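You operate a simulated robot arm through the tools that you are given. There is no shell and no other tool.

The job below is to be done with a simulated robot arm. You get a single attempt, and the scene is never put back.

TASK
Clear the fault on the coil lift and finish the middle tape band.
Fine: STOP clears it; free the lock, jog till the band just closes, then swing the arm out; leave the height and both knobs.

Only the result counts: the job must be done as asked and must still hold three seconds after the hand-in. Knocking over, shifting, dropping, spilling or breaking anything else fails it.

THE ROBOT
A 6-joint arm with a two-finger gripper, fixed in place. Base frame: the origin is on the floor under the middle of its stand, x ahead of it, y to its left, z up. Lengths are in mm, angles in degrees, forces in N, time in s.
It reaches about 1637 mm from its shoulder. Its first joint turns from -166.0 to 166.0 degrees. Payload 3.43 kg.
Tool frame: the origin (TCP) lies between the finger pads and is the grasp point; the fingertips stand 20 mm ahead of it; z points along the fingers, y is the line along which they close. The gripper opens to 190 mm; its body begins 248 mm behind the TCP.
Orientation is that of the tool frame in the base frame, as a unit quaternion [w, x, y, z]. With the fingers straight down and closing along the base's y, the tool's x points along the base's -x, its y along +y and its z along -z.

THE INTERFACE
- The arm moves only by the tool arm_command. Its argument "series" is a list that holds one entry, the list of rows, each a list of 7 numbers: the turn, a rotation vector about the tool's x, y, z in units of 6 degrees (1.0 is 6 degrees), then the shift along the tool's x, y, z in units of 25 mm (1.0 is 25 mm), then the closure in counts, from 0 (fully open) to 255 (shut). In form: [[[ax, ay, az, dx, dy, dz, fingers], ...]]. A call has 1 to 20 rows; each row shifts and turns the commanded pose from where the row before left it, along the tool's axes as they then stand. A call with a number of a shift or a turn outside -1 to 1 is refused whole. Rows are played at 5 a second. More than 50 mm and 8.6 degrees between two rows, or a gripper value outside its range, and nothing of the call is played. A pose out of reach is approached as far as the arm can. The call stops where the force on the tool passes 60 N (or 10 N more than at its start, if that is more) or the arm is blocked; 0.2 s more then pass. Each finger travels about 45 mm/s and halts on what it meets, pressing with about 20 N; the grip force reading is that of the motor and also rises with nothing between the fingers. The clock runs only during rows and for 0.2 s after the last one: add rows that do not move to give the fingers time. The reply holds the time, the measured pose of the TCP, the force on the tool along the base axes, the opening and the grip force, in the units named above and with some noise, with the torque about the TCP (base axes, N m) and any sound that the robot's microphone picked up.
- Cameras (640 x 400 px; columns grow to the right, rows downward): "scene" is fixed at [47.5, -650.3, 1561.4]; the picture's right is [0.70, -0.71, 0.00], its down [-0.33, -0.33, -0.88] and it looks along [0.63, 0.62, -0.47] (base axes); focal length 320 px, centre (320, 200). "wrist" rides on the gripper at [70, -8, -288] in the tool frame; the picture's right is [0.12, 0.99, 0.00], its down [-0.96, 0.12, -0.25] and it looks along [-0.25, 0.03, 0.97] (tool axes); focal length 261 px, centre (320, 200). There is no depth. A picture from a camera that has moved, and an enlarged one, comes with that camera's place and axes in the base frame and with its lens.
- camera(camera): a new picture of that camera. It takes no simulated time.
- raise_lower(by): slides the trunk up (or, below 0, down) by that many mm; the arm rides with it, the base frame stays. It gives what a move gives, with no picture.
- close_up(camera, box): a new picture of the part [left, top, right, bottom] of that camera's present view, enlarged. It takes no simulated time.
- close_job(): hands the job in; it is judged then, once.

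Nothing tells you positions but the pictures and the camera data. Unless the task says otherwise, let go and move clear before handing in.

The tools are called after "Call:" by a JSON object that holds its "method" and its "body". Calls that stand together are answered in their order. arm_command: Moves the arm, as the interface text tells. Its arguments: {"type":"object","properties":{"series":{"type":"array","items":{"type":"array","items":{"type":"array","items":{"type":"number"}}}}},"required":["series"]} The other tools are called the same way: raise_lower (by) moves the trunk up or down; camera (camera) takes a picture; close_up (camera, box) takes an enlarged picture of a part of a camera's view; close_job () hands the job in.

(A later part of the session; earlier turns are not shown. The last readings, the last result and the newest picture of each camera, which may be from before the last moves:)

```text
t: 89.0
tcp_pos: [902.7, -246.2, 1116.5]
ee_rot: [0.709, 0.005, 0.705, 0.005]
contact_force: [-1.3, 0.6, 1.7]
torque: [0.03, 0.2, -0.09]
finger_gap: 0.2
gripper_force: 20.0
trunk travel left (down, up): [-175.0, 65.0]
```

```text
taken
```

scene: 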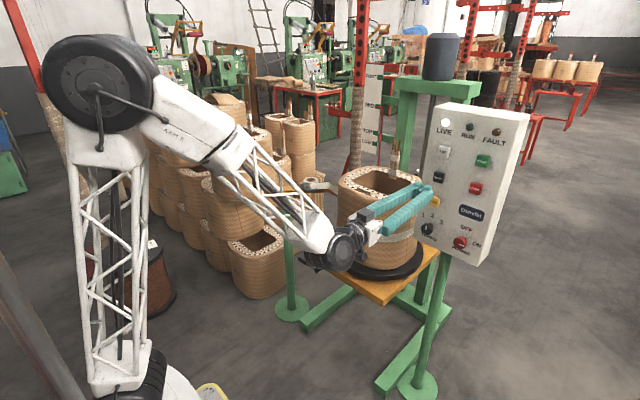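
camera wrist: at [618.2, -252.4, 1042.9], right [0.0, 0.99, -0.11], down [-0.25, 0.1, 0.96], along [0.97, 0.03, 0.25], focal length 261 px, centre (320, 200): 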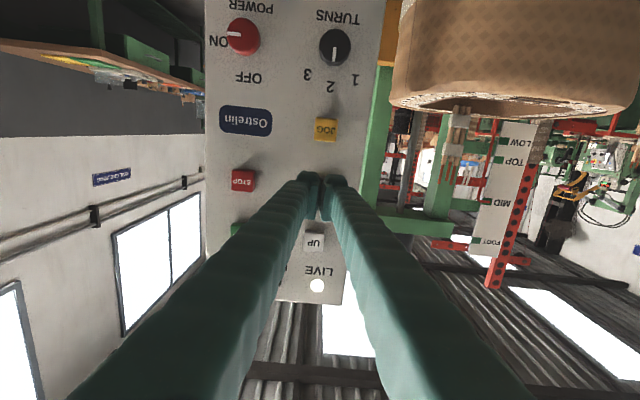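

The arm would hide the band from the scene camera in this pose. I'll pitch the tool 45° downward so I can press JOG with the fingertips and still see the band in both cameras.

Call:
{"method": "arm_command", "body": {"series": [[[0, 1, 0, 0, 0, 0, 255], [0, 1, 0, 0, 0, 0, 255], [0, 1, 0, 0, 0, 0, 255], [0, 1, 0, 0, 0, 0, 255], [0, 1, 0, 0, 0, 0, 255], [0, 1, 0, 0, 0, 0, 255], [0, 1, 0, 0, 0, 0, 255], [0, 0.5, 0, 0, 0, 0, 255], [0, 0, 0, 0.153, 0, 0.798, 255], [0, 0, 0, 0.153, 0, 0.798, 255], [0, 0, 0, 0.153, 0, 0.798, 255], [0, 0, 0, 0.153, 0, 0.798, 255]]]}}

Call:
{"method": "camera", "body": {"camera": "wrist"}}

Call:
{"method": "camera", "body": {"camera": "scene"}}

```text
t: 91.5
tcp_pos: [949.5, -243.7, 1046.4]
ee_rot: [0.384, 0.002, 0.923, 0.007]
contact_force: [-1.3, -0.3, 0.5]
torque: [0.0, 0.0, 0.01]
finger_gap: 0.0
gripper_force: 20.5
trunk travel left (down, up): [-175.0, 65.0]
```

```text
taken
camera wrist: at [698.2, -254.5, 1198.4], right [-0.09, 0.99, -0.07], down [0.5, 0.1, 0.86], along [0.86, 0.04, -0.51], focal length 261 px, centre (320, 200)
```

wrist: 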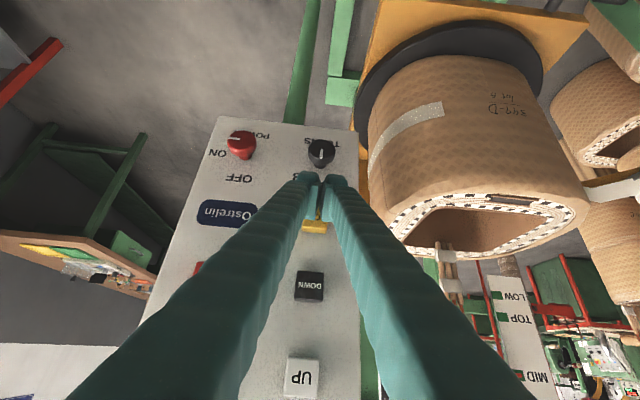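

```text
taken
```

scene: 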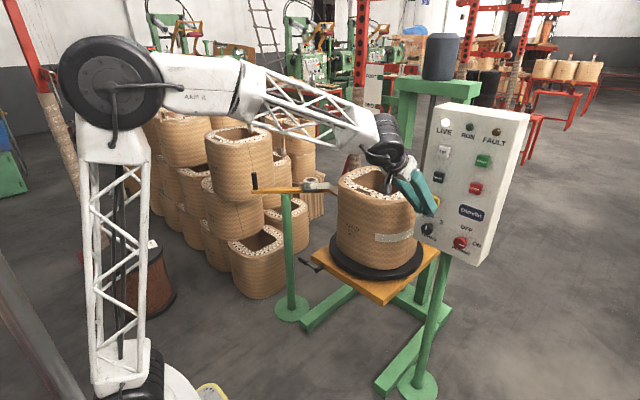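

Both cameras now see the band, and the fingertips are just above JOG. I'll line up with the button and creep in, retreating in the same call so the first press stays short.

Call:
{"method": "arm_command", "body": {"series": [[[0, 0, 0, -0.025, -0.05, 0.82, 255], [0, 0, 0, -0.14, 0, 0.14, 255], [0, 0, 0, 0, 0, 0, 255]]]}}

Call:
{"method": "close_up", "body": {"camera": "wrist", "box": [240, 130, 400, 250]}}

Call:
{"method": "close_up", "body": {"camera": "scene", "box": [370, 140, 500, 270]}}

```text
t: 92.3
tcp_pos: [969.6, -246.3, 1032.2]
ee_rot: [0.384, 0.003, 0.923, 0.006]
contact_force: [-0.3, -0.1, -0.2]
torque: [0.0, 0.02, 0.02]
finger_gap: 0.1
gripper_force: 20.4
trunk travel left (down, up): [-175.0, 65.0]
```

```text
3.33 times, centred on (320, 190) of wrist
camera zoom: at [717.9, -256.0, 1185.1], right [-0.09, 0.99, -0.07], down [0.5, 0.1, 0.86], along [0.86, 0.04, -0.51], focal length 869 px, centre (320, 233)
```

zoom: 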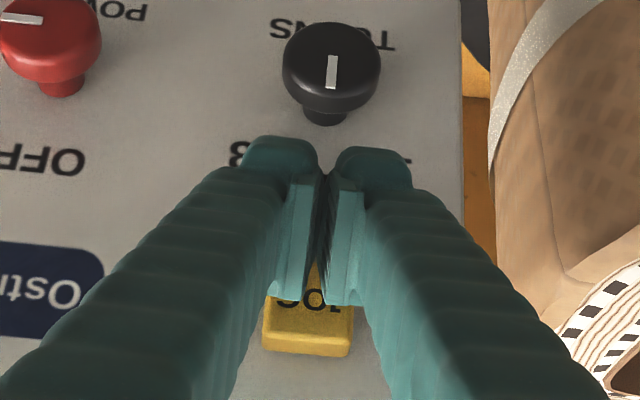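

```text
3.08 times, centred on (435, 205) of scene
camera zoom: at [47.5, -650.3, 1561.4], right [0.7, -0.71, 0.0], down [-0.33, -0.33, -0.88], along [0.63, 0.62, -0.47], focal length 986 px, centre (-34, 185)
```

zoom: 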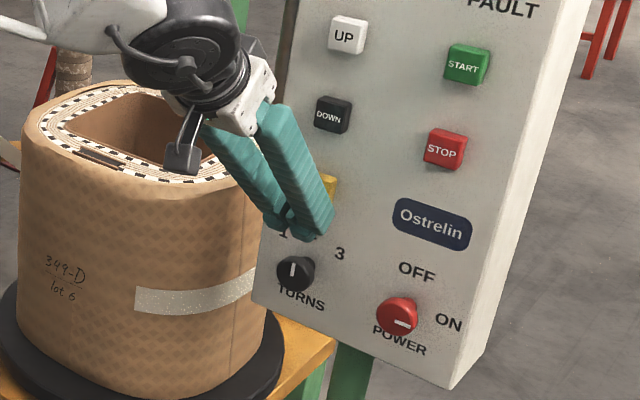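

The tips are in line with JOG, about 25–30 mm off. I'll creep forward in 4 mm steps, looking for first contact.

Call:
{"method": "arm_command", "body": {"series": [[[0, 0, 0, -0.113, 0, 0.113, 255], [0, 0, 0, -0.113, 0, 0.113, 255], [0, 0, 0, -0.113, 0, 0.113, 255]]]}}

Call:
{"method": "close_up", "body": {"camera": "wrist", "box": [240, 130, 400, 250]}}

```text
t: 93.2
tcp_pos: [982.0, -245.2, 1033.0]
ee_rot: [0.385, 0.002, 0.923, 0.007]
contact_force: [-0.2, 0.5, -0.6]
torque: [0.01, 0.06, -0.01]
finger_gap: 0.0
gripper_force: 20.8
trunk travel left (down, up): [-175.0, 65.0]
```

```text
3.33 times, centred on (320, 190) of wrist
camera zoom: at [730.1, -255.8, 1185.5], right [-0.09, 0.99, -0.07], down [0.5, 0.1, 0.86], along [0.86, 0.04, -0.51], focal length 869 px, centre (320, 233)
```

zoom: 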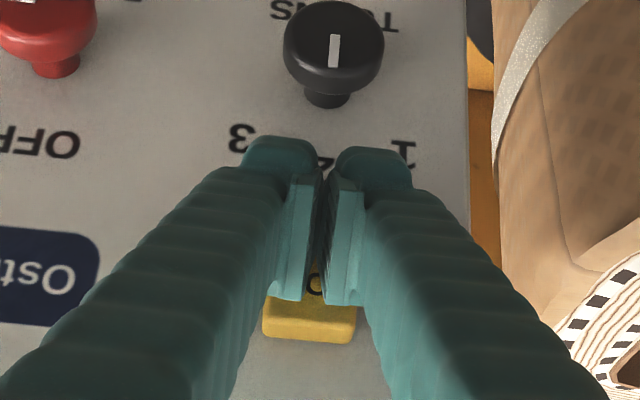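

No contact yet at TCP x=982. I'll go on in 2 mm steps.

Call:
{"method": "arm_command", "body": {"series": [[[0, 0, 0, -0.057, 0, 0.057, 255], [0, 0, 0, -0.057, 0, 0.057, 255], [0, 0, 0, -0.057, 0, 0.057, 255]]]}}

```text
t: 94.0
tcp_pos: [988.7, -244.7, 1034.1]
ee_rot: [0.385, 0.002, 0.923, 0.007]
contact_force: [-1.3, 0.6, 1.2]
torque: [-0.02, -0.03, 0.0]
finger_gap: 5.9
gripper_force: 34.5
trunk travel left (down, up): [-175.0, 65.0]
```

I'm just touching. Now a short press: 4 mm in, then back out in the same call.

Call:
{"method": "arm_command", "body": {"series": [[[0, 0, 0, -0.057, 0, 0.057, 255], [0, 0, 0, -0.057, 0, 0.057, 255], [0, 0, 0, 0.14, 0, -0.14, 255], [0, 0, 0, 0.14, 0, -0.14, 255]]]}}

Call:
{"method": "camera", "body": {"camera": "wrist"}}

Call:
{"method": "camera", "body": {"camera": "scene"}}

```text
t: 95.0
tcp_pos: [982.2, -245.7, 1031.9]
ee_rot: [0.384, 0.003, 0.923, 0.007]
contact_force: [0.1, 0.0, 0.0]
torque: [0.02, 0.04, -0.02]
finger_gap: 0.0
gripper_force: 34.8
trunk travel left (down, up): [-175.0, 65.0]
heard: click
```

```text
taken
camera wrist: at [729.9, -255.7, 1185.0], right [-0.09, 0.99, -0.07], down [0.5, 0.1, 0.86], along [0.86, 0.04, -0.51], focal length 261 px, centre (320, 200)
```

wrist: 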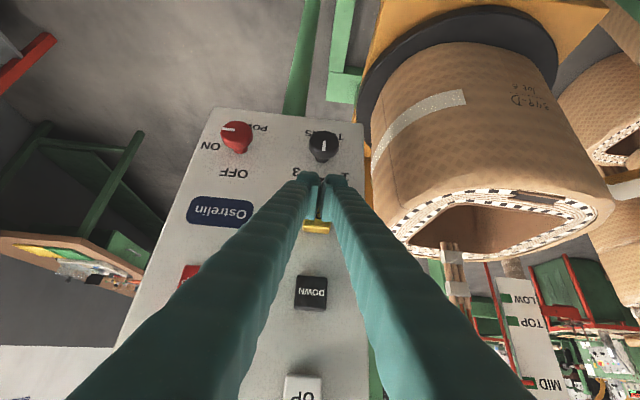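

```text
taken
```

scene: 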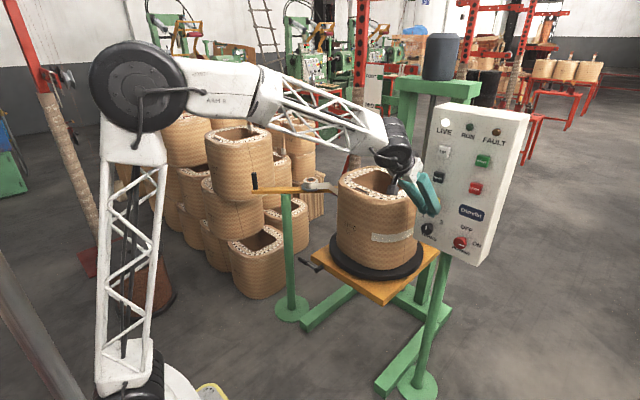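

JOG clicked. I'll compare the coil's position closely.

Call:
{"method": "close_up", "body": {"camera": "scene", "box": [330, 160, 450, 280]}}

Call:
{"method": "close_up", "body": {"camera": "wrist", "box": [340, 0, 640, 260]}}

Call:
{"method": "close_up", "body": {"camera": "scene", "box": [410, 90, 540, 270]}}

```text
3.33 times, centred on (390, 220) of scene
camera zoom: at [47.5, -650.3, 1561.4], right [0.7, -0.71, 0.0], down [-0.33, -0.33, -0.88], along [0.63, 0.62, -0.47], focal length 1068 px, centre (87, 133)
```

zoom: 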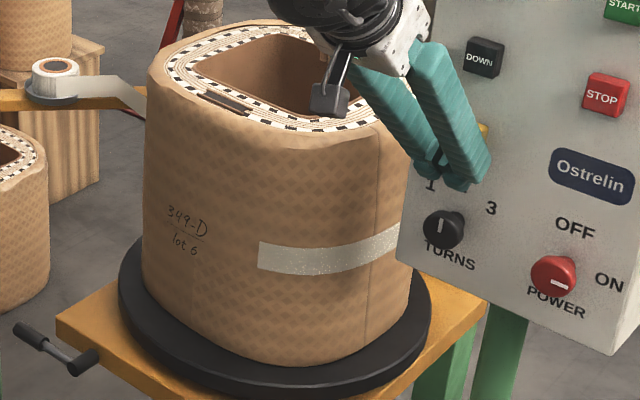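

```text
1.54 times, centred on (490, 130) of wrist
camera zoom: at [729.9, -255.7, 1185.0], right [-0.09, 0.99, -0.07], down [0.5, 0.1, 0.86], along [0.86, 0.04, -0.51], focal length 401 px, centre (58, 308)
```

zoom: 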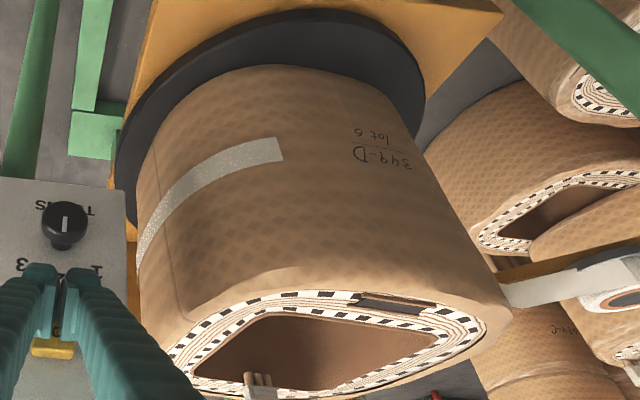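

```text
2.22 times, centred on (475, 180) of scene
camera zoom: at [47.5, -650.3, 1561.4], right [0.7, -0.71, 0.0], down [-0.33, -0.33, -0.88], along [0.63, 0.62, -0.47], focal length 712 px, centre (-24, 244)
```

zoom: 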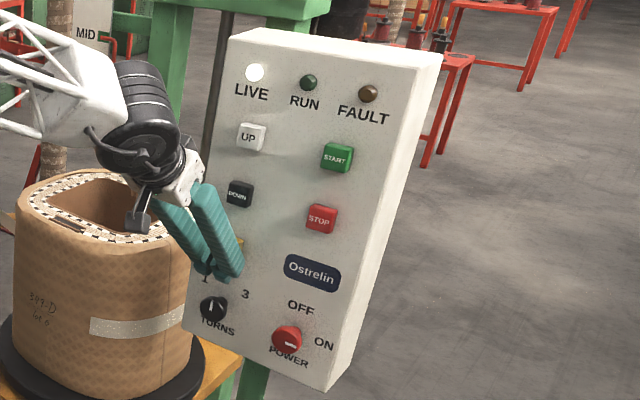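

It worked: the coil turned about 6° clockwise, with the front moving toward the roller, and no fault came on. The band's front edge moves with the coil and must travel round to the roller on the +y side. I'll press again with a 1-second hold to calibrate the speed.

Call:
{"method": "arm_command", "body": {"series": [[[0, 0, 0, -0.099, 0, 0.099, 255], [0, 0, 0, -0.099, 0, 0.099, 255], [0, 0, 0, -0.099, 0, 0.099, 255], [0, 0, 0, 0, 0, 0, 255], [0, 0, 0, 0, 0, 0, 255], [0, 0, 0, 0, 0, 0, 255], [0, 0, 0, 0, 0, 0, 255], [0, 0, 0, 0.149, 0, -0.149, 255], [0, 0, 0, 0.149, 0, -0.149, 255]]]}}

Call:
{"method": "close_up", "body": {"camera": "scene", "box": [330, 160, 450, 280]}}

Call:
{"method": "close_up", "body": {"camera": "wrist", "box": [340, 0, 640, 260]}}

```text
t: 97.0
tcp_pos: [983.1, -244.9, 1033.6]
ee_rot: [0.383, 0.002, 0.924, 0.008]
contact_force: [-0.1, 0.0, -0.3]
torque: [-0.03, -0.01, -0.02]
finger_gap: 0.0
gripper_force: 34.7
trunk travel left (down, up): [-175.0, 65.0]
heard: click
```

```text
3.33 times, centred on (390, 220) of scene
camera zoom: at [47.5, -650.3, 1561.4], right [0.7, -0.71, 0.0], down [-0.33, -0.33, -0.88], along [0.63, 0.62, -0.47], focal length 1068 px, centre (87, 133)
```

zoom: 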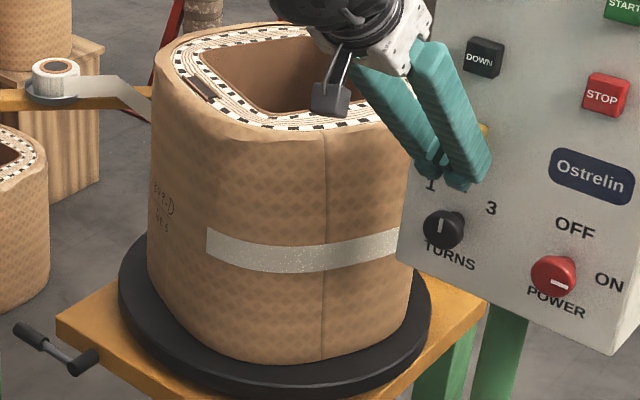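

```text
1.54 times, centred on (490, 130) of wrist
camera zoom: at [730.4, -256.1, 1185.4], right [-0.09, 0.99, -0.07], down [0.5, 0.1, 0.86], along [0.86, 0.04, -0.51], focal length 401 px, centre (58, 308)
```

zoom: 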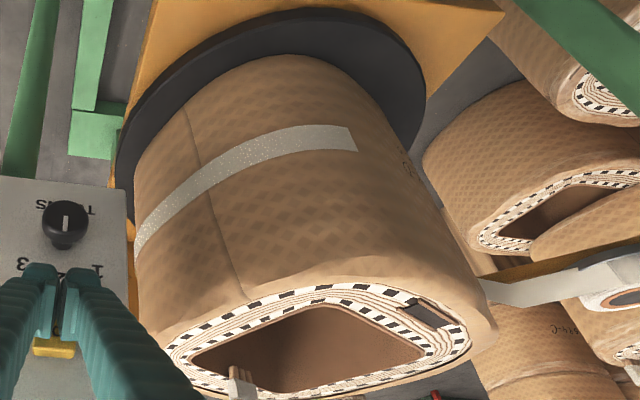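

The jog runs at about 20°/s, and the band's front edge has gone from about 217° to 193° around the coil. I'll jog another 30° or so.

Call:
{"method": "arm_command", "body": {"series": [[[0, 0, 0, -0.099, 0, 0.099, 255], [0, 0, 0, -0.099, 0, 0.099, 255], [0, 0, 0, -0.099, 0, 0.099, 255], [0, 0, 0, 0, 0, 0, 255], [0, 0, 0, 0, 0, 0, 255], [0, 0, 0, 0, 0, 0, 255], [0, 0, 0, 0, 0, 0, 255], [0, 0, 0, 0, 0, 0, 255], [0, 0, 0, 0, 0, 0, 255], [0, 0, 0, 0.149, 0, -0.149, 255], [0, 0, 0, 0.149, 0, -0.149, 255]]]}}

Call:
{"method": "close_up", "body": {"camera": "scene", "box": [330, 160, 450, 280]}}

Call:
{"method": "close_up", "body": {"camera": "wrist", "box": [340, 0, 640, 260]}}

```text
t: 99.3
tcp_pos: [982.6, -245.0, 1033.2]
ee_rot: [0.384, 0.002, 0.923, 0.008]
contact_force: [0.1, -0.7, 0.0]
torque: [0.0, 0.01, 0.01]
finger_gap: 0.0
gripper_force: 34.2
trunk travel left (down, up): [-175.0, 65.0]
heard: click
```

```text
3.33 times, centred on (390, 220) of scene
camera zoom: at [47.5, -650.3, 1561.4], right [0.7, -0.71, 0.0], down [-0.33, -0.33, -0.88], along [0.63, 0.62, -0.47], focal length 1068 px, centre (87, 133)
```

zoom: 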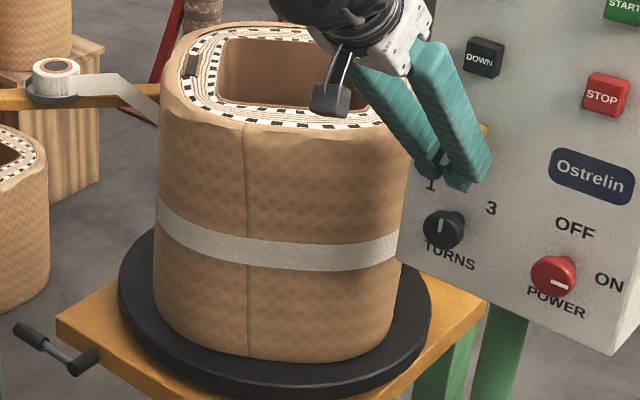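

```text
1.54 times, centred on (490, 130) of wrist
camera zoom: at [730.9, -256.0, 1185.2], right [-0.09, 0.99, -0.07], down [0.5, 0.1, 0.86], along [0.86, 0.04, -0.51], focal length 401 px, centre (58, 308)
```

zoom: 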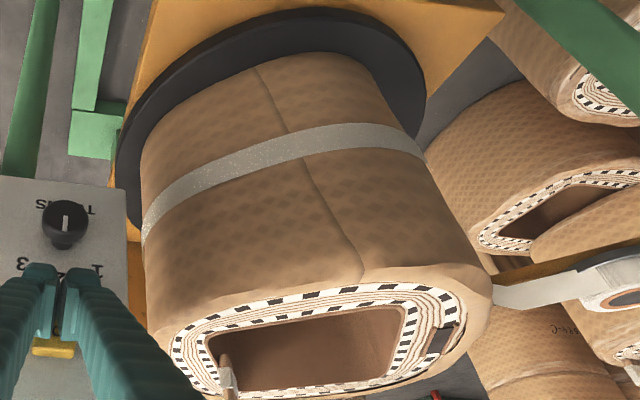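

The band edge is now at about 164° (4° plus 4° per hold row) and the tape is still continuous on the right side. I'll jog about 40° more and then go and look at the roller side to measure what's left.

Call:
{"method": "arm_command", "body": {"series": [[[0, 0, 0, -0.099, 0, 0.099, 255], [0, 0, 0, -0.099, 0, 0.099, 255], [0, 0, 0, -0.099, 0, 0.099, 255], [0, 0, 0, 0, 0, 0, 255], [0, 0, 0, 0, 0, 0, 255], [0, 0, 0, 0, 0, 0, 255], [0, 0, 0, 0, 0, 0, 255], [0, 0, 0, 0, 0, 0, 255], [0, 0, 0, 0, 0, 0, 255], [0, 0, 0, 0, 0, 0, 255], [0, 0, 0, 0, 0, 0, 255], [0, 0, 0, 0.149, 0, -0.149, 255], [0, 0, 0, 0.149, 0, -0.149, 255]]]}}

Call:
{"method": "close_up", "body": {"camera": "scene", "box": [330, 160, 450, 280]}}

Call:
{"method": "close_up", "body": {"camera": "wrist", "box": [340, 0, 640, 260]}}

```text
t: 102.2
tcp_pos: [983.4, -245.5, 1032.8]
ee_rot: [0.385, 0.003, 0.923, 0.007]
contact_force: [-0.2, -0.6, -0.4]
torque: [0.03, 0.0, 0.0]
finger_gap: 0.0
gripper_force: 34.5
trunk travel left (down, up): [-175.0, 65.0]
heard: click
```

```text
3.33 times, centred on (390, 220) of scene
camera zoom: at [47.5, -650.3, 1561.4], right [0.7, -0.71, 0.0], down [-0.33, -0.33, -0.88], along [0.63, 0.62, -0.47], focal length 1068 px, centre (87, 133)
```

zoom: 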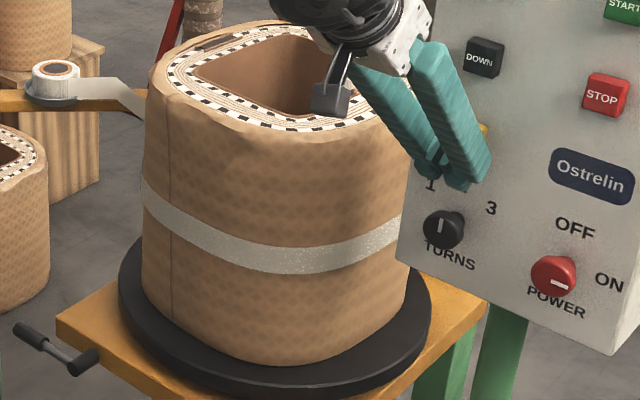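

```text
1.54 times, centred on (490, 130) of wrist
camera zoom: at [730.8, -255.8, 1185.1], right [-0.09, 0.99, -0.07], down [0.5, 0.1, 0.86], along [0.86, 0.04, -0.51], focal length 401 px, centre (58, 308)
```

zoom: 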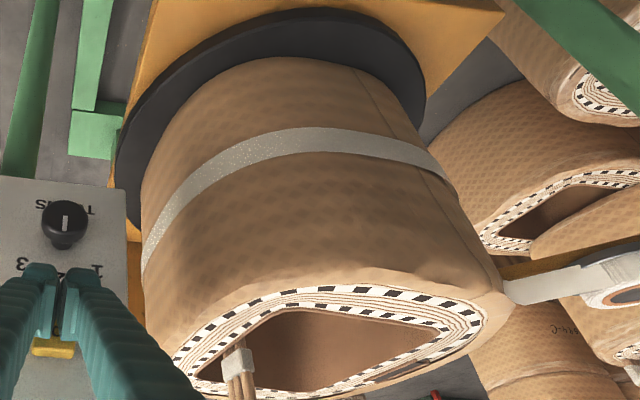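

The edge is now at about 128°, with roughly 50° left. Since the tape hasn't ended on the right side, tape is being laid. I'll leave the panel and go to the roller side to measure the remaining gap.

Call:
{"method": "arm_command", "body": {"series": [[[0, 0, 0, 0.75, 0, -0.757, 255], [0, 0, 0, 0.75, 0, -0.757, 255], [0, 0, 0, 0.75, 0, -0.757, 255], [0, 1, 0, 0, 0, 0, 255], [0, 1, 0, 0, 0, 0, 255], [0, 1, 0, 0, 0, 0, 255], [0, 1, 0, 0, 0, 0, 255], [0, 1, 0, 0, 0, 0, 255], [0, 1, 0, 0, 0, 0, 255], [0, 1, 0, 0, 0, 0, 255], [0, 0.5, 0, 0, 0, -0.9, 255], [0, 0, 0, 0, 0, -0.9, 255], [0, 0, 0, 0, 0, -0.9, 255]]]}}

Call:
{"method": "arm_command", "body": {"series": [[[0, 0, 0, 0, 0.98, 0, 255], [0, 0, 0, 0, 0.98, 0, 255], [0, 0, 0, 0, 0.98, 0, 255], [0, 0, 0, 0, 0.98, 0, 255], [0, 0, 0, 0, 0.98, 0, 255], [0, 0, 0, 0, 0.98, 0, 255], [0, 0, 0, 0, 0.98, 0, 255], [0, 0, 0, 0, 0.98, 0, 255], [0, 0, 0, 0, 0.98, 0, 255], [0, 0, 0, 0, 0.98, 0, 255], [0, 0, 0, 0, 0.98, 0, 255], [0, 0, 0, 0, 0.98, 0, 255], [0, 0, 0, 0, 0.98, 0, 255], [0, 0, 0, 0, 0.98, 0, 255], [0, 0, 0, 0, 0.98, 0, 255], [0, 0, 0, 0, 0.98, 0, 255]]]}}

```text
t: 105.0
tcp_pos: [900.4, -246.4, 1100.7]
ee_rot: [0.001, -0.001, 1.0, 0.007]
contact_force: [0.6, 0.0, -0.5]
torque: [-0.01, 0.03, 0.01]
finger_gap: 0.0
gripper_force: 34.5
trunk travel left (down, up): [-175.0, 65.0]
```

```text
t: 108.3
tcp_pos: [900.6, 145.3, 1107.2]
ee_rot: [0.002, -0.001, 1.0, 0.008]
contact_force: [0.0, -0.1, -0.3]
torque: [0.07, 0.04, -0.01]
finger_gap: 0.1
gripper_force: 34.1
trunk travel left (down, up): [-175.0, 65.0]
```

I'm passing in front of the coil; next I'll go on to the left side and turn the camera toward the roller.

Call:
{"method": "arm_command", "body": {"series": [[[0, 0, 0, 0.053, 0.947, 0.072, 255], [0, 0, 0, 0.053, 0.947, 0.072, 255], [0, 0, 0, 0.053, 0.947, 0.072, 255], [0, 0, 0, 0.053, 0.947, 0.072, 255], [0, 0, 0, 0.053, 0.947, 0.072, 255], [0, 0, 0, 0.053, 0.947, 0.072, 255], [0, 0, 0, 0.053, 0.947, 0.072, 255], [0, 0, 0, 0.053, 0.947, 0.072, 255], [0, 0, 0, 0.053, 0.947, 0.072, 255], [0, 0, 0, 0.053, 0.947, 0.072, 255], [0, 0, 0, 0.053, 0.947, 0.072, 255], [0, 0, 0, 0.053, 0.947, 0.072, 255], [0, 0, 0, 0.053, 0.947, 0.072, 255], [0, 0, 0, 0.053, 0.947, 0.072, 255], [0, 0, 0, 0.053, 0.947, 0.072, 255]]]}}

Call:
{"method": "arm_command", "body": {"series": [[[0, 0, 1, 0, 0, 0, 0], [0, 0, 1, 0, 0, 0, 0], [0, 0, 1, 0, 0, 0, 0], [0, 0, 1, 0, 0, 0, 0], [0, 0, 1, 0, 0, 0, 0], [0, 0, 1, 0, 0, 0, 0], [0, 0, 1, 0, 0, 0, 0], [0, -1, 0, 0, 0, 0, 0], [0, -1, 0, 0, 0, 0, 0], [0, -1, 0, 0, 0, 0, 0], [0, -1, 0, 0, 0, 0, 0], [0, -1, 0, 0, 0, 0, 0], [0, -1, 0, 0, 0, 0, 0], [0, -1, 0, 0, 0, 0, 0]]]}}

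Call:
{"method": "camera", "body": {"camera": "wrist"}}

Call:
{"method": "camera", "body": {"camera": "scene"}}

```text
t: 111.5
tcp_pos: [880.0, 501.0, 1083.9]
ee_rot: [0.002, -0.001, 1.0, 0.007]
contact_force: [0.4, -0.8, 0.1]
torque: [0.09, -0.03, 0.0]
finger_gap: 0.1
gripper_force: 34.2
trunk travel left (down, up): [-175.0, 65.0]
```

```text
t: 114.5
tcp_pos: [882.0, 502.1, 1085.1]
ee_rot: [0.335, 0.337, 0.872, -0.121]
contact_force: [0.5, 0.2, 0.9]
torque: [0.08, 0.04, 0.07]
finger_gap: 189.9
gripper_force: 0.0
trunk travel left (down, up): [-175.0, 65.0]
```

```text
taken
camera wrist: at [694.5, 657.0, 1252.3], right [0.6, 0.8, -0.07], down [0.48, -0.29, 0.83], along [0.64, -0.53, -0.56], focal length 261 px, centre (320, 200)
```

wrist: 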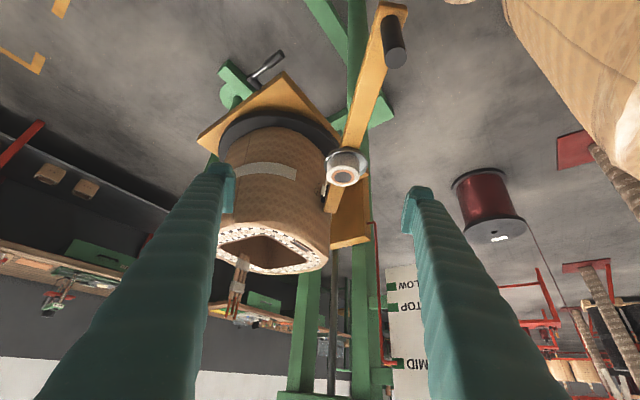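

```text
taken
```

scene: 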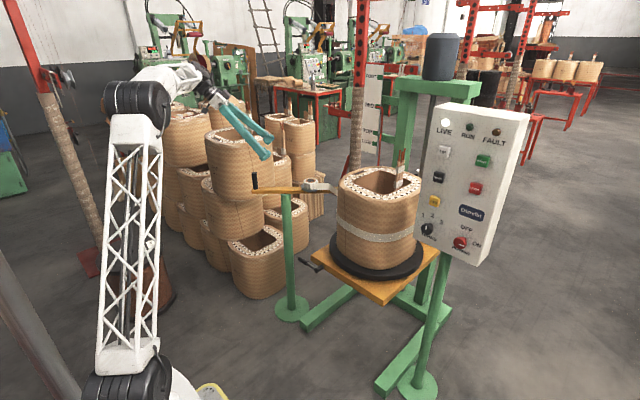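

The band edge shows on the coil to the left of the roller, so I'll zoom in to measure the gap.

Call:
{"method": "close_up", "body": {"camera": "wrist", "box": [215, 110, 375, 250]}}

Call:
{"method": "close_up", "body": {"camera": "wrist", "box": [280, 140, 370, 220]}}

```text
2.86 times, centred on (295, 180) of wrist
camera zoom: at [694.5, 657.0, 1252.3], right [0.6, 0.8, -0.07], down [0.48, -0.29, 0.83], along [0.64, -0.53, -0.56], focal length 745 px, centre (391, 257)
```

zoom: 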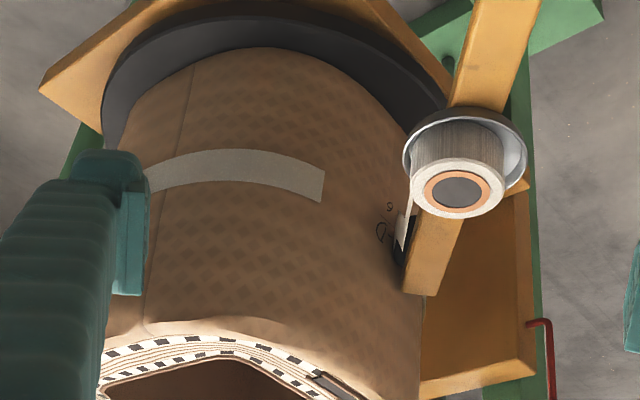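

```text
5.00 times, centred on (325, 180) of wrist
camera zoom: at [694.5, 657.0, 1252.3], right [0.6, 0.8, -0.07], down [0.48, -0.29, 0.83], along [0.64, -0.53, -0.56], focal length 1303 px, centre (295, 300)
```

zoom: 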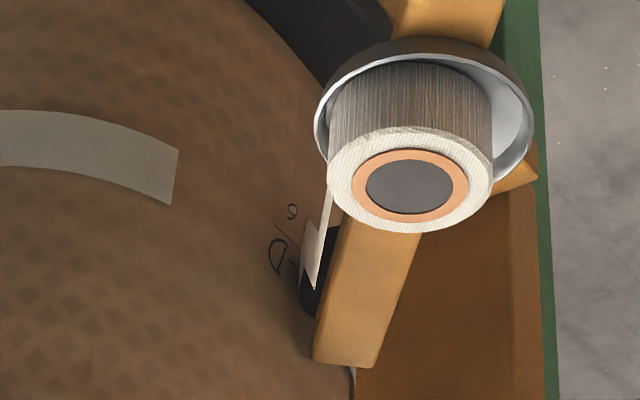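

The gap from the band edge to the tape's contact point is about 30–35°, but the beam hides the far end of the band. I'll shift the camera to the other side of the beam to see beyond the roller.

Call:
{"method": "arm_command", "body": {"series": [[[0, 0, 0, -0.148, 0.764, 0.616, 0], [0, 0, 0, -0.148, 0.764, 0.616, 0], [0, 0, 0, -0.148, 0.764, 0.616, 0], [0, 0, 0, -0.148, 0.764, 0.616, 0], [0, 0, 0, -0.148, 0.764, 0.616, 0], [0, 0, 0, -0.148, 0.764, 0.616, 0], [0, 0, 0, -0.148, 0.764, 0.616, 0], [0, 0, 0, -0.148, 0.764, 0.616, 0]]]}}

Call:
{"method": "camera", "body": {"camera": "wrist"}}

Call:
{"method": "camera", "body": {"camera": "scene"}}

```text
t: 116.3
tcp_pos: [1060.5, 548.2, 1014.3]
ee_rot: [0.334, 0.336, 0.872, -0.121]
contact_force: [-0.4, 0.4, 0.5]
torque: [0.09, 0.03, 0.02]
finger_gap: 189.9
gripper_force: 0.1
trunk travel left (down, up): [-175.0, 65.0]
```

```text
taken
camera wrist: at [873.9, 702.5, 1182.2], right [0.6, 0.8, -0.07], down [0.48, -0.29, 0.83], along [0.64, -0.53, -0.56], focal length 261 px, centre (320, 200)
```

wrist: 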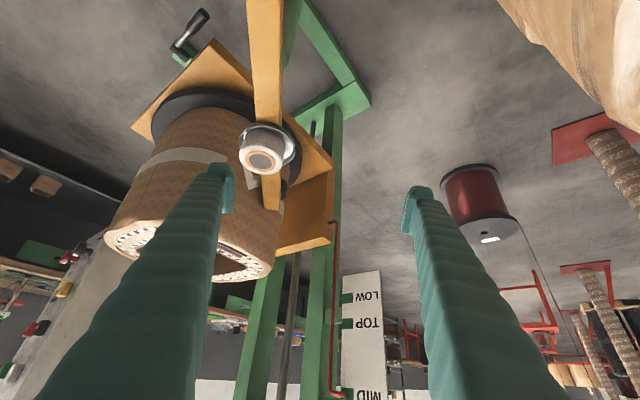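

```text
taken
```

scene: 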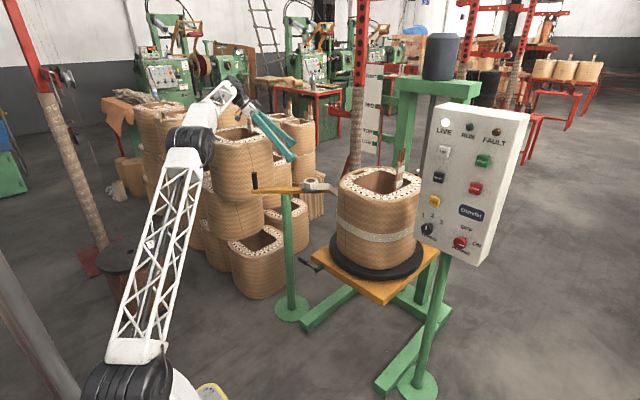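

Call:
{"method": "close_up", "body": {"camera": "wrist", "box": [220, 110, 320, 230]}}

Call:
{"method": "close_up", "body": {"camera": "wrist", "box": [235, 150, 295, 220]}}

```text
3.33 times, centred on (270, 170) of wrist
camera zoom: at [873.9, 702.5, 1182.2], right [0.6, 0.8, -0.07], down [0.48, -0.29, 0.83], along [0.64, -0.53, -0.56], focal length 869 px, centre (487, 300)
```

zoom: 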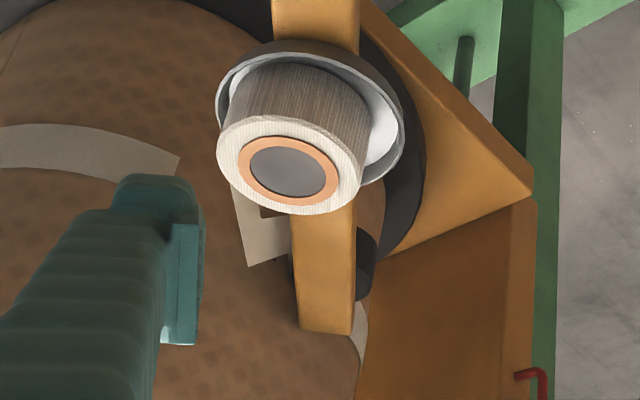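

```text
5.71 times, centred on (265, 185) of wrist
camera zoom: at [873.9, 702.5, 1182.2], right [0.6, 0.8, -0.07], down [0.48, -0.29, 0.83], along [0.64, -0.53, -0.56], focal length 1489 px, centre (634, 286)
```

zoom: 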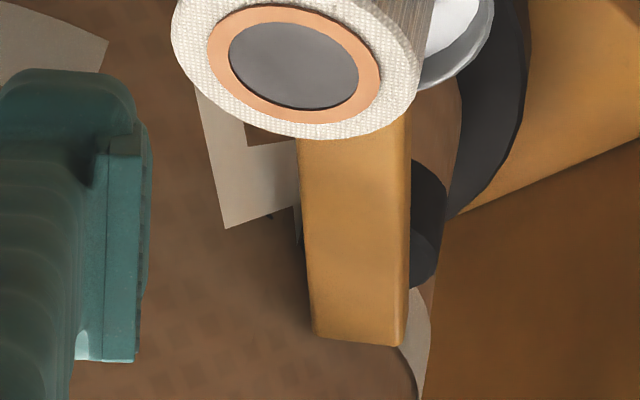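

Now I can see the laid tape coming out beyond the roller onto the coil, so the band is growing at the roller. The band's front edge is about 33° short of the roller contact. I'll return to the panel and jog most of that, then measure again.

Call:
{"method": "arm_command", "body": {"series": [[[0, 0, 0, 0.148, -0.764, -0.616, 255], [0, 0, 0, 0.148, -0.764, -0.616, 255], [0, 0, 0, 0.148, -0.764, -0.616, 255], [0, 0, 0, 0.148, -0.764, -0.616, 255], [0, 0, 0, 0.148, -0.764, -0.616, 255], [0, 0, 0, 0.148, -0.764, -0.616, 255], [0, 0, 0, 0.148, -0.764, -0.616, 255], [0, 0, 0, 0.148, -0.764, -0.616, 255], [0, 1, 0, 0, 0, 0, 255], [0, 1, 0, 0, 0, 0, 255], [0, 1, 0, 0, 0, 0, 255], [0, 1, 0, 0, 0, 0, 255], [0, 1, 0, 0, 0, 0, 255], [0, 1, 0, 0, 0, 0, 255], [0, 1, 0, 0, 0, 0, 255]]]}}

Call:
{"method": "arm_command", "body": {"series": [[[0, 0, -1, 0, 0, 0, 255], [0, 0, -1, 0, 0, 0, 255], [0, 0, -1, 0, 0, 0, 255], [0, 0, -1, 0, 0, 0, 255], [0, 0, -1, 0, 0, 0, 255], [0, 0, -1, 0, 0, 0, 255], [0, 0, -1, 0, 0, 0, 255]]]}}

```text
t: 119.5
tcp_pos: [879.9, 502.9, 1083.9]
ee_rot: [-0.001, 0.357, 0.934, 0.008]
contact_force: [-0.6, 0.6, 0.3]
torque: [-0.1, -0.08, 0.01]
finger_gap: 0.0
gripper_force: 19.6
trunk travel left (down, up): [-175.0, 65.0]
```

```text
t: 121.2
tcp_pos: [881.0, 500.9, 1084.4]
ee_rot: [0.002, -0.001, 1.0, 0.007]
contact_force: [-0.7, 0.3, 0.6]
torque: [0.02, -0.01, 0.0]
finger_gap: 0.1
gripper_force: 20.2
trunk travel left (down, up): [-175.0, 65.0]
```

Transiting back in front of the coil to the panel.

Call:
{"method": "arm_command", "body": {"series": [[[0, 0, 0, -0.027, -0.994, -0.035, 255], [0, 0, 0, -0.027, -0.994, -0.035, 255], [0, 0, 0, -0.027, -0.994, -0.035, 255], [0, 0, 0, -0.027, -0.994, -0.035, 255], [0, 0, 0, -0.027, -0.994, -0.035, 255], [0, 0, 0, -0.027, -0.994, -0.035, 255], [0, 0, 0, -0.027, -0.994, -0.035, 255], [0, 0, 0, -0.027, -0.994, -0.035, 255], [0, 0, 0, -0.027, -0.994, -0.035, 255], [0, 0, 0, -0.027, -0.994, -0.035, 255], [0, 0, 0, -0.027, -0.994, -0.035, 255], [0, 0, 0, -0.027, -0.994, -0.035, 255], [0, 0, 0, -0.027, -0.994, -0.035, 255], [0, 0, 0, -0.027, -0.994, -0.035, 255], [0, 0, 0, -0.027, -0.994, -0.035, 255]]]}}

Call:
{"method": "arm_command", "body": {"series": [[[0, 0, 0, -0.027, -0.994, -0.035, 255], [0, 0, 0, -0.027, -0.994, -0.035, 255], [0, 0, 0, -0.027, -0.994, -0.035, 255], [0, 0, 0, -0.027, -0.994, -0.035, 255], [0, 0, 0, -0.027, -0.994, -0.035, 255], [0, 0, 0, -0.027, -0.994, -0.035, 255], [0, 0, 0, -0.027, -0.994, -0.035, 255], [0, 0, 0, -0.027, -0.994, -0.035, 255], [0, 0, 0, -0.027, -0.994, -0.035, 255], [0, 0, 0, -0.027, -0.994, -0.035, 255], [0, 0, 0, -0.027, -0.994, -0.035, 255], [0, 0, 0, -0.027, -0.994, -0.035, 255], [0, 0, 0, -0.027, -0.994, -0.035, 255], [0, 0, 0, -0.027, -0.994, -0.035, 255], [0, 0, 0, -0.027, -0.994, -0.035, 255]]]}}

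```text
t: 124.3
tcp_pos: [893.5, 128.9, 1092.4]
ee_rot: [0.002, -0.001, 1.0, 0.007]
contact_force: [0.8, 0.9, 0.6]
torque: [-0.13, 0.02, 0.02]
finger_gap: 0.0
gripper_force: 19.9
trunk travel left (down, up): [-175.0, 65.0]
```

```text
t: 127.5
tcp_pos: [903.8, -246.9, 1100.7]
ee_rot: [0.002, -0.001, 1.0, 0.007]
contact_force: [-0.2, 0.3, 0.6]
torque: [-0.12, -0.02, -0.01]
finger_gap: 0.0
gripper_force: 20.4
trunk travel left (down, up): [-175.0, 65.0]
```

At the panel stand-off. I'll descend, pitch back to 45° and return to just in front of JOG.

Call:
{"method": "arm_command", "body": {"series": [[[0, 0, 0, 0, 0.06, 0.9, 255], [0, 0, 0, 0, 0, 0.9, 255], [0, 0, 0, 0, 0, 0.9, 255], [0, -0.5, 0, 0, 0, 0, 255], [0, -1, 0, 0, 0, 0, 255], [0, -1, 0, 0, 0, 0, 255], [0, -1, 0, 0, 0, 0, 255], [0, -1, 0, 0, 0, 0, 255], [0, -1, 0, 0, 0, 0, 255], [0, -1, 0, 0, 0, 0, 255], [0, -1, 0, 0, 0, 0, 255], [0, 0, 0, -0.75, 0, 0.757, 255], [0, 0, 0, -0.75, 0, 0.757, 255], [0, 0, 0, -0.73, 0, 0.73, 255]]]}}

Call:
{"method": "close_up", "body": {"camera": "wrist", "box": [340, 0, 640, 260]}}

Call:
{"method": "close_up", "body": {"camera": "scene", "box": [330, 160, 450, 280]}}

Call:
{"method": "close_up", "body": {"camera": "wrist", "box": [240, 130, 400, 250]}}

```text
t: 130.6
tcp_pos: [982.6, -242.7, 1033.8]
ee_rot: [0.385, 0.002, 0.923, 0.007]
contact_force: [-1.5, -0.1, 1.3]
torque: [0.02, 0.05, -0.02]
finger_gap: 0.0
gripper_force: 20.1
trunk travel left (down, up): [-175.0, 65.0]
```

```text
1.54 times, centred on (490, 130) of wrist
camera zoom: at [729.7, -253.1, 1185.4], right [-0.08, 0.99, -0.07], down [0.5, 0.1, 0.86], along [0.86, 0.04, -0.51], focal length 401 px, centre (58, 308)
```

zoom: 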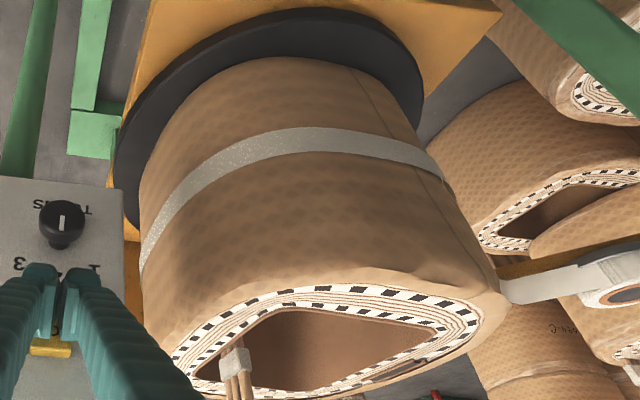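

```text
3.33 times, centred on (390, 220) of scene
camera zoom: at [47.5, -650.3, 1561.4], right [0.7, -0.71, 0.0], down [-0.33, -0.33, -0.88], along [0.63, 0.62, -0.47], focal length 1068 px, centre (87, 133)
```

zoom: 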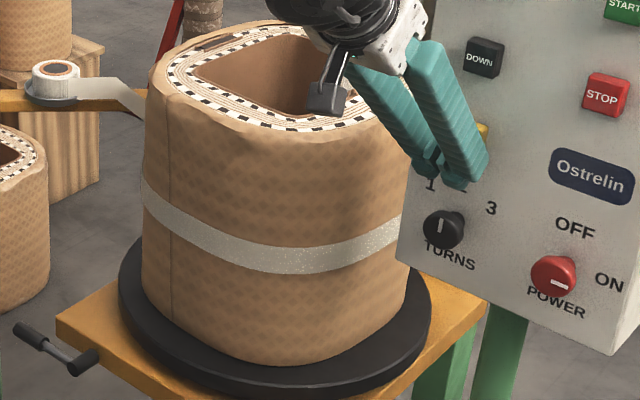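

```text
3.33 times, centred on (320, 190) of wrist
camera zoom: at [729.7, -253.1, 1185.4], right [-0.08, 0.99, -0.07], down [0.5, 0.1, 0.86], along [0.86, 0.04, -0.51], focal length 869 px, centre (320, 233)
```

zoom: 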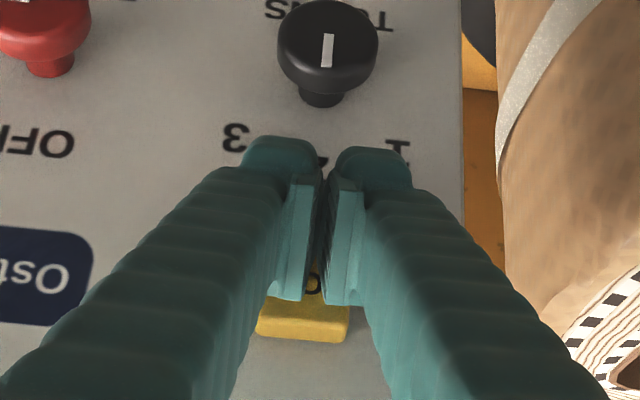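

The coil's outline matches its starting outline turned exactly a quarter, so my four presses gave about 90° (roughly 4.5° plus 4° per hold row). The edge is now at about 118° with the contact near 84°, so a hold of 8 rows (about 36°) should bring it just to the roller.

Call:
{"method": "arm_command", "body": {"series": [[[0, 0, 0, -0.099, -0.1, 0.099, 255], [0, 0, 0, -0.099, 0, 0.099, 255], [0, 0, 0, -0.099, 0, 0.099, 255], [0, 0, 0, 0, 0, 0, 255], [0, 0, 0, 0, 0, 0, 255], [0, 0, 0, 0, 0, 0, 255], [0, 0, 0, 0, 0, 0, 255], [0, 0, 0, 0, 0, 0, 255], [0, 0, 0, 0, 0, 0, 255], [0, 0, 0, 0, 0, 0, 255], [0, 0, 0, 0.149, 0, -0.149, 255], [0, 0, 0, 0.149, 0, -0.149, 255]]]}}

Call:
{"method": "close_up", "body": {"camera": "wrist", "box": [340, 0, 640, 260]}}

Call:
{"method": "close_up", "body": {"camera": "scene", "box": [330, 160, 450, 280]}}

```text
t: 133.2
tcp_pos: [983.2, -244.7, 1033.0]
ee_rot: [0.385, 0.004, 0.923, 0.006]
contact_force: [-1.1, -0.2, 0.5]
torque: [-0.01, -0.01, 0.01]
finger_gap: 0.2
gripper_force: 34.8
trunk travel left (down, up): [-175.0, 65.0]
heard: click
```

```text
1.54 times, centred on (490, 130) of wrist
camera zoom: at [730.2, -256.0, 1185.2], right [-0.09, 0.99, -0.07], down [0.5, 0.1, 0.86], along [0.86, 0.04, -0.51], focal length 401 px, centre (58, 308)
```

zoom: 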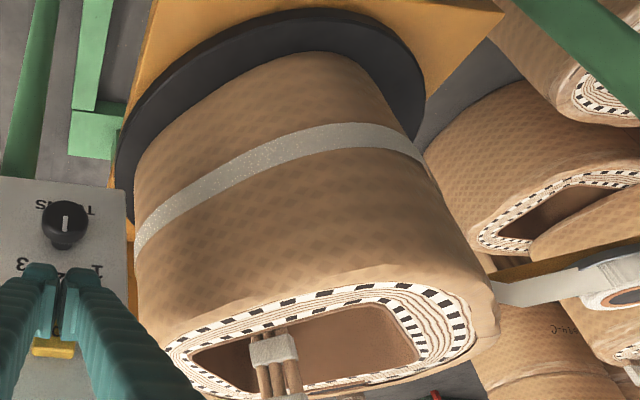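

```text
3.33 times, centred on (390, 220) of scene
camera zoom: at [47.5, -650.3, 1561.4], right [0.7, -0.71, 0.0], down [-0.33, -0.33, -0.88], along [0.63, 0.62, -0.47], focal length 1068 px, centre (87, 133)
```

zoom: 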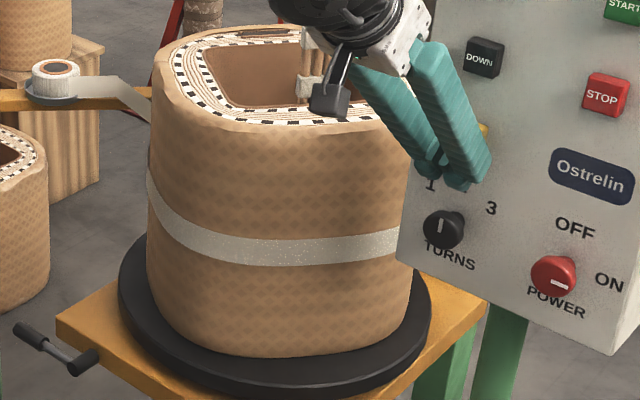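

That was 7 hold rows (about 32°), so the edge should be right at the roller, give or take a couple of degrees. One more minimal tap of about 4° should make sure the ends meet.

Call:
{"method": "arm_command", "body": {"series": [[[0, 0, 0, -0.099, 0, 0.099, 255], [0, 0, 0, -0.099, 0, 0.099, 255], [0, 0, 0, -0.099, 0, 0.099, 255], [0, 0, 0, 0.149, 0, -0.149, 255], [0, 0, 0, 0.149, 0, -0.149, 255]]]}}

Call:
{"method": "close_up", "body": {"camera": "wrist", "box": [340, 0, 640, 260]}}

Call:
{"method": "close_up", "body": {"camera": "scene", "box": [330, 160, 450, 280]}}

```text
t: 134.3
tcp_pos: [981.5, -246.4, 1033.0]
ee_rot: [0.384, 0.003, 0.923, 0.007]
contact_force: [-0.4, -0.2, 0.4]
torque: [0.0, -0.01, -0.03]
finger_gap: 0.0
gripper_force: 34.3
trunk travel left (down, up): [-175.0, 65.0]
heard: click
```

```text
1.54 times, centred on (490, 130) of wrist
camera zoom: at [730.4, -256.4, 1185.1], right [-0.09, 0.99, -0.07], down [0.5, 0.1, 0.86], along [0.86, 0.04, -0.51], focal length 401 px, centre (58, 308)
```

zoom: 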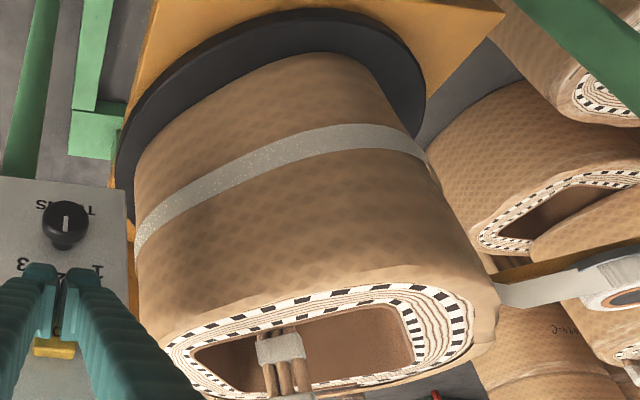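

```text
3.33 times, centred on (390, 220) of scene
camera zoom: at [47.5, -650.3, 1561.4], right [0.7, -0.71, 0.0], down [-0.33, -0.33, -0.88], along [0.63, 0.62, -0.47], focal length 1068 px, centre (87, 133)
```

zoom: 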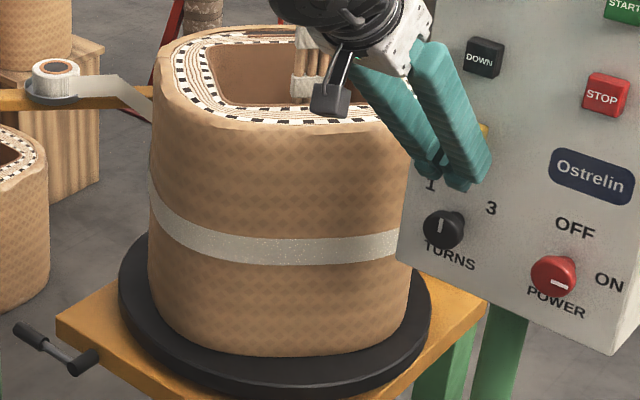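

It moved slightly. Now I'll go back to the roller side to check the closure.

Call:
{"method": "arm_command", "body": {"series": [[[0, 0, 0, 0.75, 0, -0.757, 255], [0, 0, 0, 0.75, 0, -0.757, 255], [0, 0, 0, 0.75, 0, -0.757, 255], [0, 1, 0, 0, 0, 0, 255], [0, 1, 0, 0, 0, 0, 255], [0, 1, 0, 0, 0, 0, 255], [0, 1, 0, 0, 0, 0, 255], [0, 1, 0, 0, 0, 0, 255], [0, 1, 0, 0, 0, 0, 255], [0, 1, 0, 0, 0, 0, 255], [0, 0.5, 0, 0, 0, -0.9, 255], [0, 0, 0, 0, 0, -0.9, 255], [0, 0, 0, 0, 0, -0.9, 255]]]}}

Call:
{"method": "arm_command", "body": {"series": [[[0, 0, 0, 0.027, 0.994, 0, 255], [0, 0, 0, 0.027, 0.994, 0, 255], [0, 0, 0, 0.027, 0.994, 0, 255], [0, 0, 0, 0.027, 0.994, 0, 255], [0, 0, 0, 0.027, 0.994, 0, 255], [0, 0, 0, 0.027, 0.994, 0, 255], [0, 0, 0, 0.027, 0.994, 0, 255], [0, 0, 0, 0.027, 0.994, 0, 255], [0, 0, 0, 0.027, 0.994, 0, 255], [0, 0, 0, 0.027, 0.994, 0, 255], [0, 0, 0, 0.027, 0.994, 0, 255], [0, 0, 0, 0.027, 0.994, 0, 255], [0, 0, 0, 0.027, 0.994, 0, 255], [0, 0, 0, 0.027, 0.994, 0, 255], [0, 0, 0, 0.027, 0.994, 0, 255]]]}}

Call:
{"method": "arm_command", "body": {"series": [[[0, 0, 0, 0.027, 0.994, 0.05, 255], [0, 0, 0, 0.027, 0.994, 0.05, 255], [0, 0, 0, 0.027, 0.994, 0.05, 255], [0, 0, 0, 0.027, 0.994, 0.05, 255], [0, 0, 0, 0.027, 0.994, 0.05, 255], [0, 0, 0, 0.027, 0.994, 0.05, 255], [0, 0, 0, 0.027, 0.994, 0.05, 255], [0, 0, 0, 0.027, 0.994, 0.05, 255], [0, 0, 0, 0.027, 0.994, 0.05, 255], [0, 0, 0, 0.027, 0.994, 0.05, 255], [0, 0, 0, 0.027, 0.994, 0.05, 255], [0, 0, 0, 0.027, 0.994, 0.05, 255], [0, 0, 0, 0.027, 0.994, 0.05, 255], [0, 0, 0, 0.027, 0.994, 0.05, 255], [0, 0, 0, 0.027, 0.994, 0.05, 255]]]}}

Call:
{"method": "arm_command", "body": {"series": [[[0, 0, 1, 0, 0, 0, 0], [0, 0, 1, 0, 0, 0, 0], [0, 0, 1, 0, 0, 0, 0], [0, 0, 1, 0, 0, 0, 0], [0, 0, 1, 0, 0, 0, 0], [0, 0, 1, 0, 0, 0, 0], [0, 0, 1, 0, 0, 0, 0], [0, -1, 0, 0, 0, 0, 0], [0, -1, 0, 0, 0, 0, 0], [0, -1, 0, 0, 0, 0, 0], [0, -1, 0, 0, 0, 0, 0], [0, -1, 0, 0, 0, 0, 0], [0, -1, 0, 0, 0, 0, 0], [0, -1, 0, 0, 0, 0, 0]]]}}

Call:
{"method": "close_up", "body": {"camera": "wrist", "box": [280, 140, 370, 220]}}

Call:
{"method": "close_up", "body": {"camera": "wrist", "box": [215, 110, 375, 250]}}

```text
t: 137.2
tcp_pos: [899.3, -248.4, 1101.7]
ee_rot: [0.002, -0.001, 1.0, 0.008]
contact_force: [-0.3, -0.1, -0.6]
torque: [-0.04, 0.01, 0.0]
finger_gap: 0.0
gripper_force: 34.6
trunk travel left (down, up): [-175.0, 65.0]
```

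```text
t: 140.3
tcp_pos: [889.4, 126.2, 1106.6]
ee_rot: [0.001, 0.0, 1.0, 0.008]
contact_force: [-0.5, -0.7, 0.9]
torque: [0.13, -0.03, 0.0]
finger_gap: 0.2
gripper_force: 34.0
trunk travel left (down, up): [-175.0, 65.0]
```

```text
t: 143.6
tcp_pos: [878.6, 499.3, 1094.5]
ee_rot: [0.002, -0.001, 1.0, 0.007]
contact_force: [-0.8, 0.2, -0.1]
torque: [0.09, -0.01, 0.02]
finger_gap: 0.0
gripper_force: 34.0
trunk travel left (down, up): [-175.0, 65.0]
```

```text
t: 146.6
tcp_pos: [878.9, 501.3, 1093.1]
ee_rot: [0.334, 0.337, 0.872, -0.121]
contact_force: [1.0, -1.1, 0.1]
torque: [0.08, 0.09, 0.02]
finger_gap: 190.0
gripper_force: 0.0
trunk travel left (down, up): [-175.0, 65.0]
```

```text
5.00 times, centred on (325, 180) of wrist
camera zoom: at [692.7, 655.7, 1260.7], right [0.6, 0.8, -0.07], down [0.48, -0.29, 0.83], along [0.64, -0.53, -0.56], focal length 1303 px, centre (295, 300)
```

zoom: 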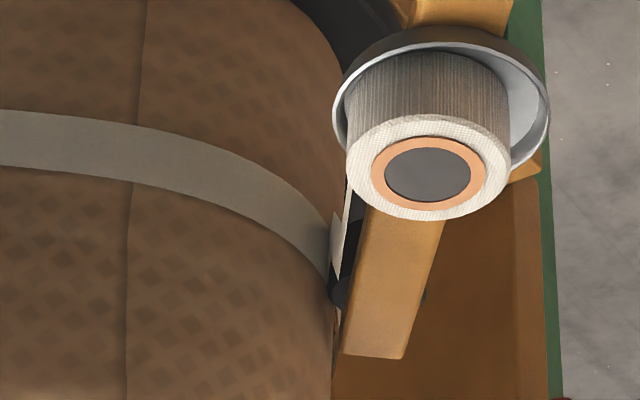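

```text
2.86 times, centred on (295, 180) of wrist
camera zoom: at [692.7, 655.7, 1260.7], right [0.6, 0.8, -0.07], down [0.48, -0.29, 0.83], along [0.64, -0.53, -0.56], focal length 745 px, centre (391, 257)
```

zoom: 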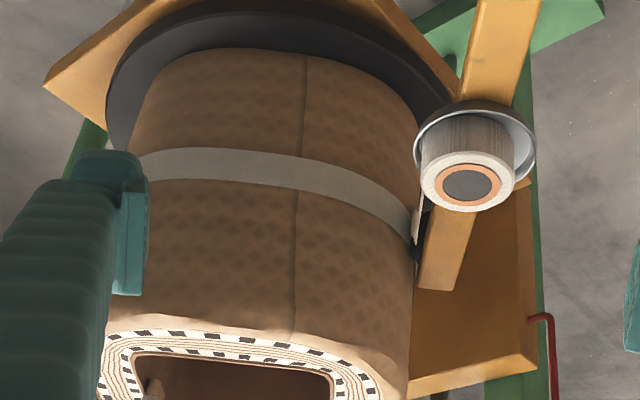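

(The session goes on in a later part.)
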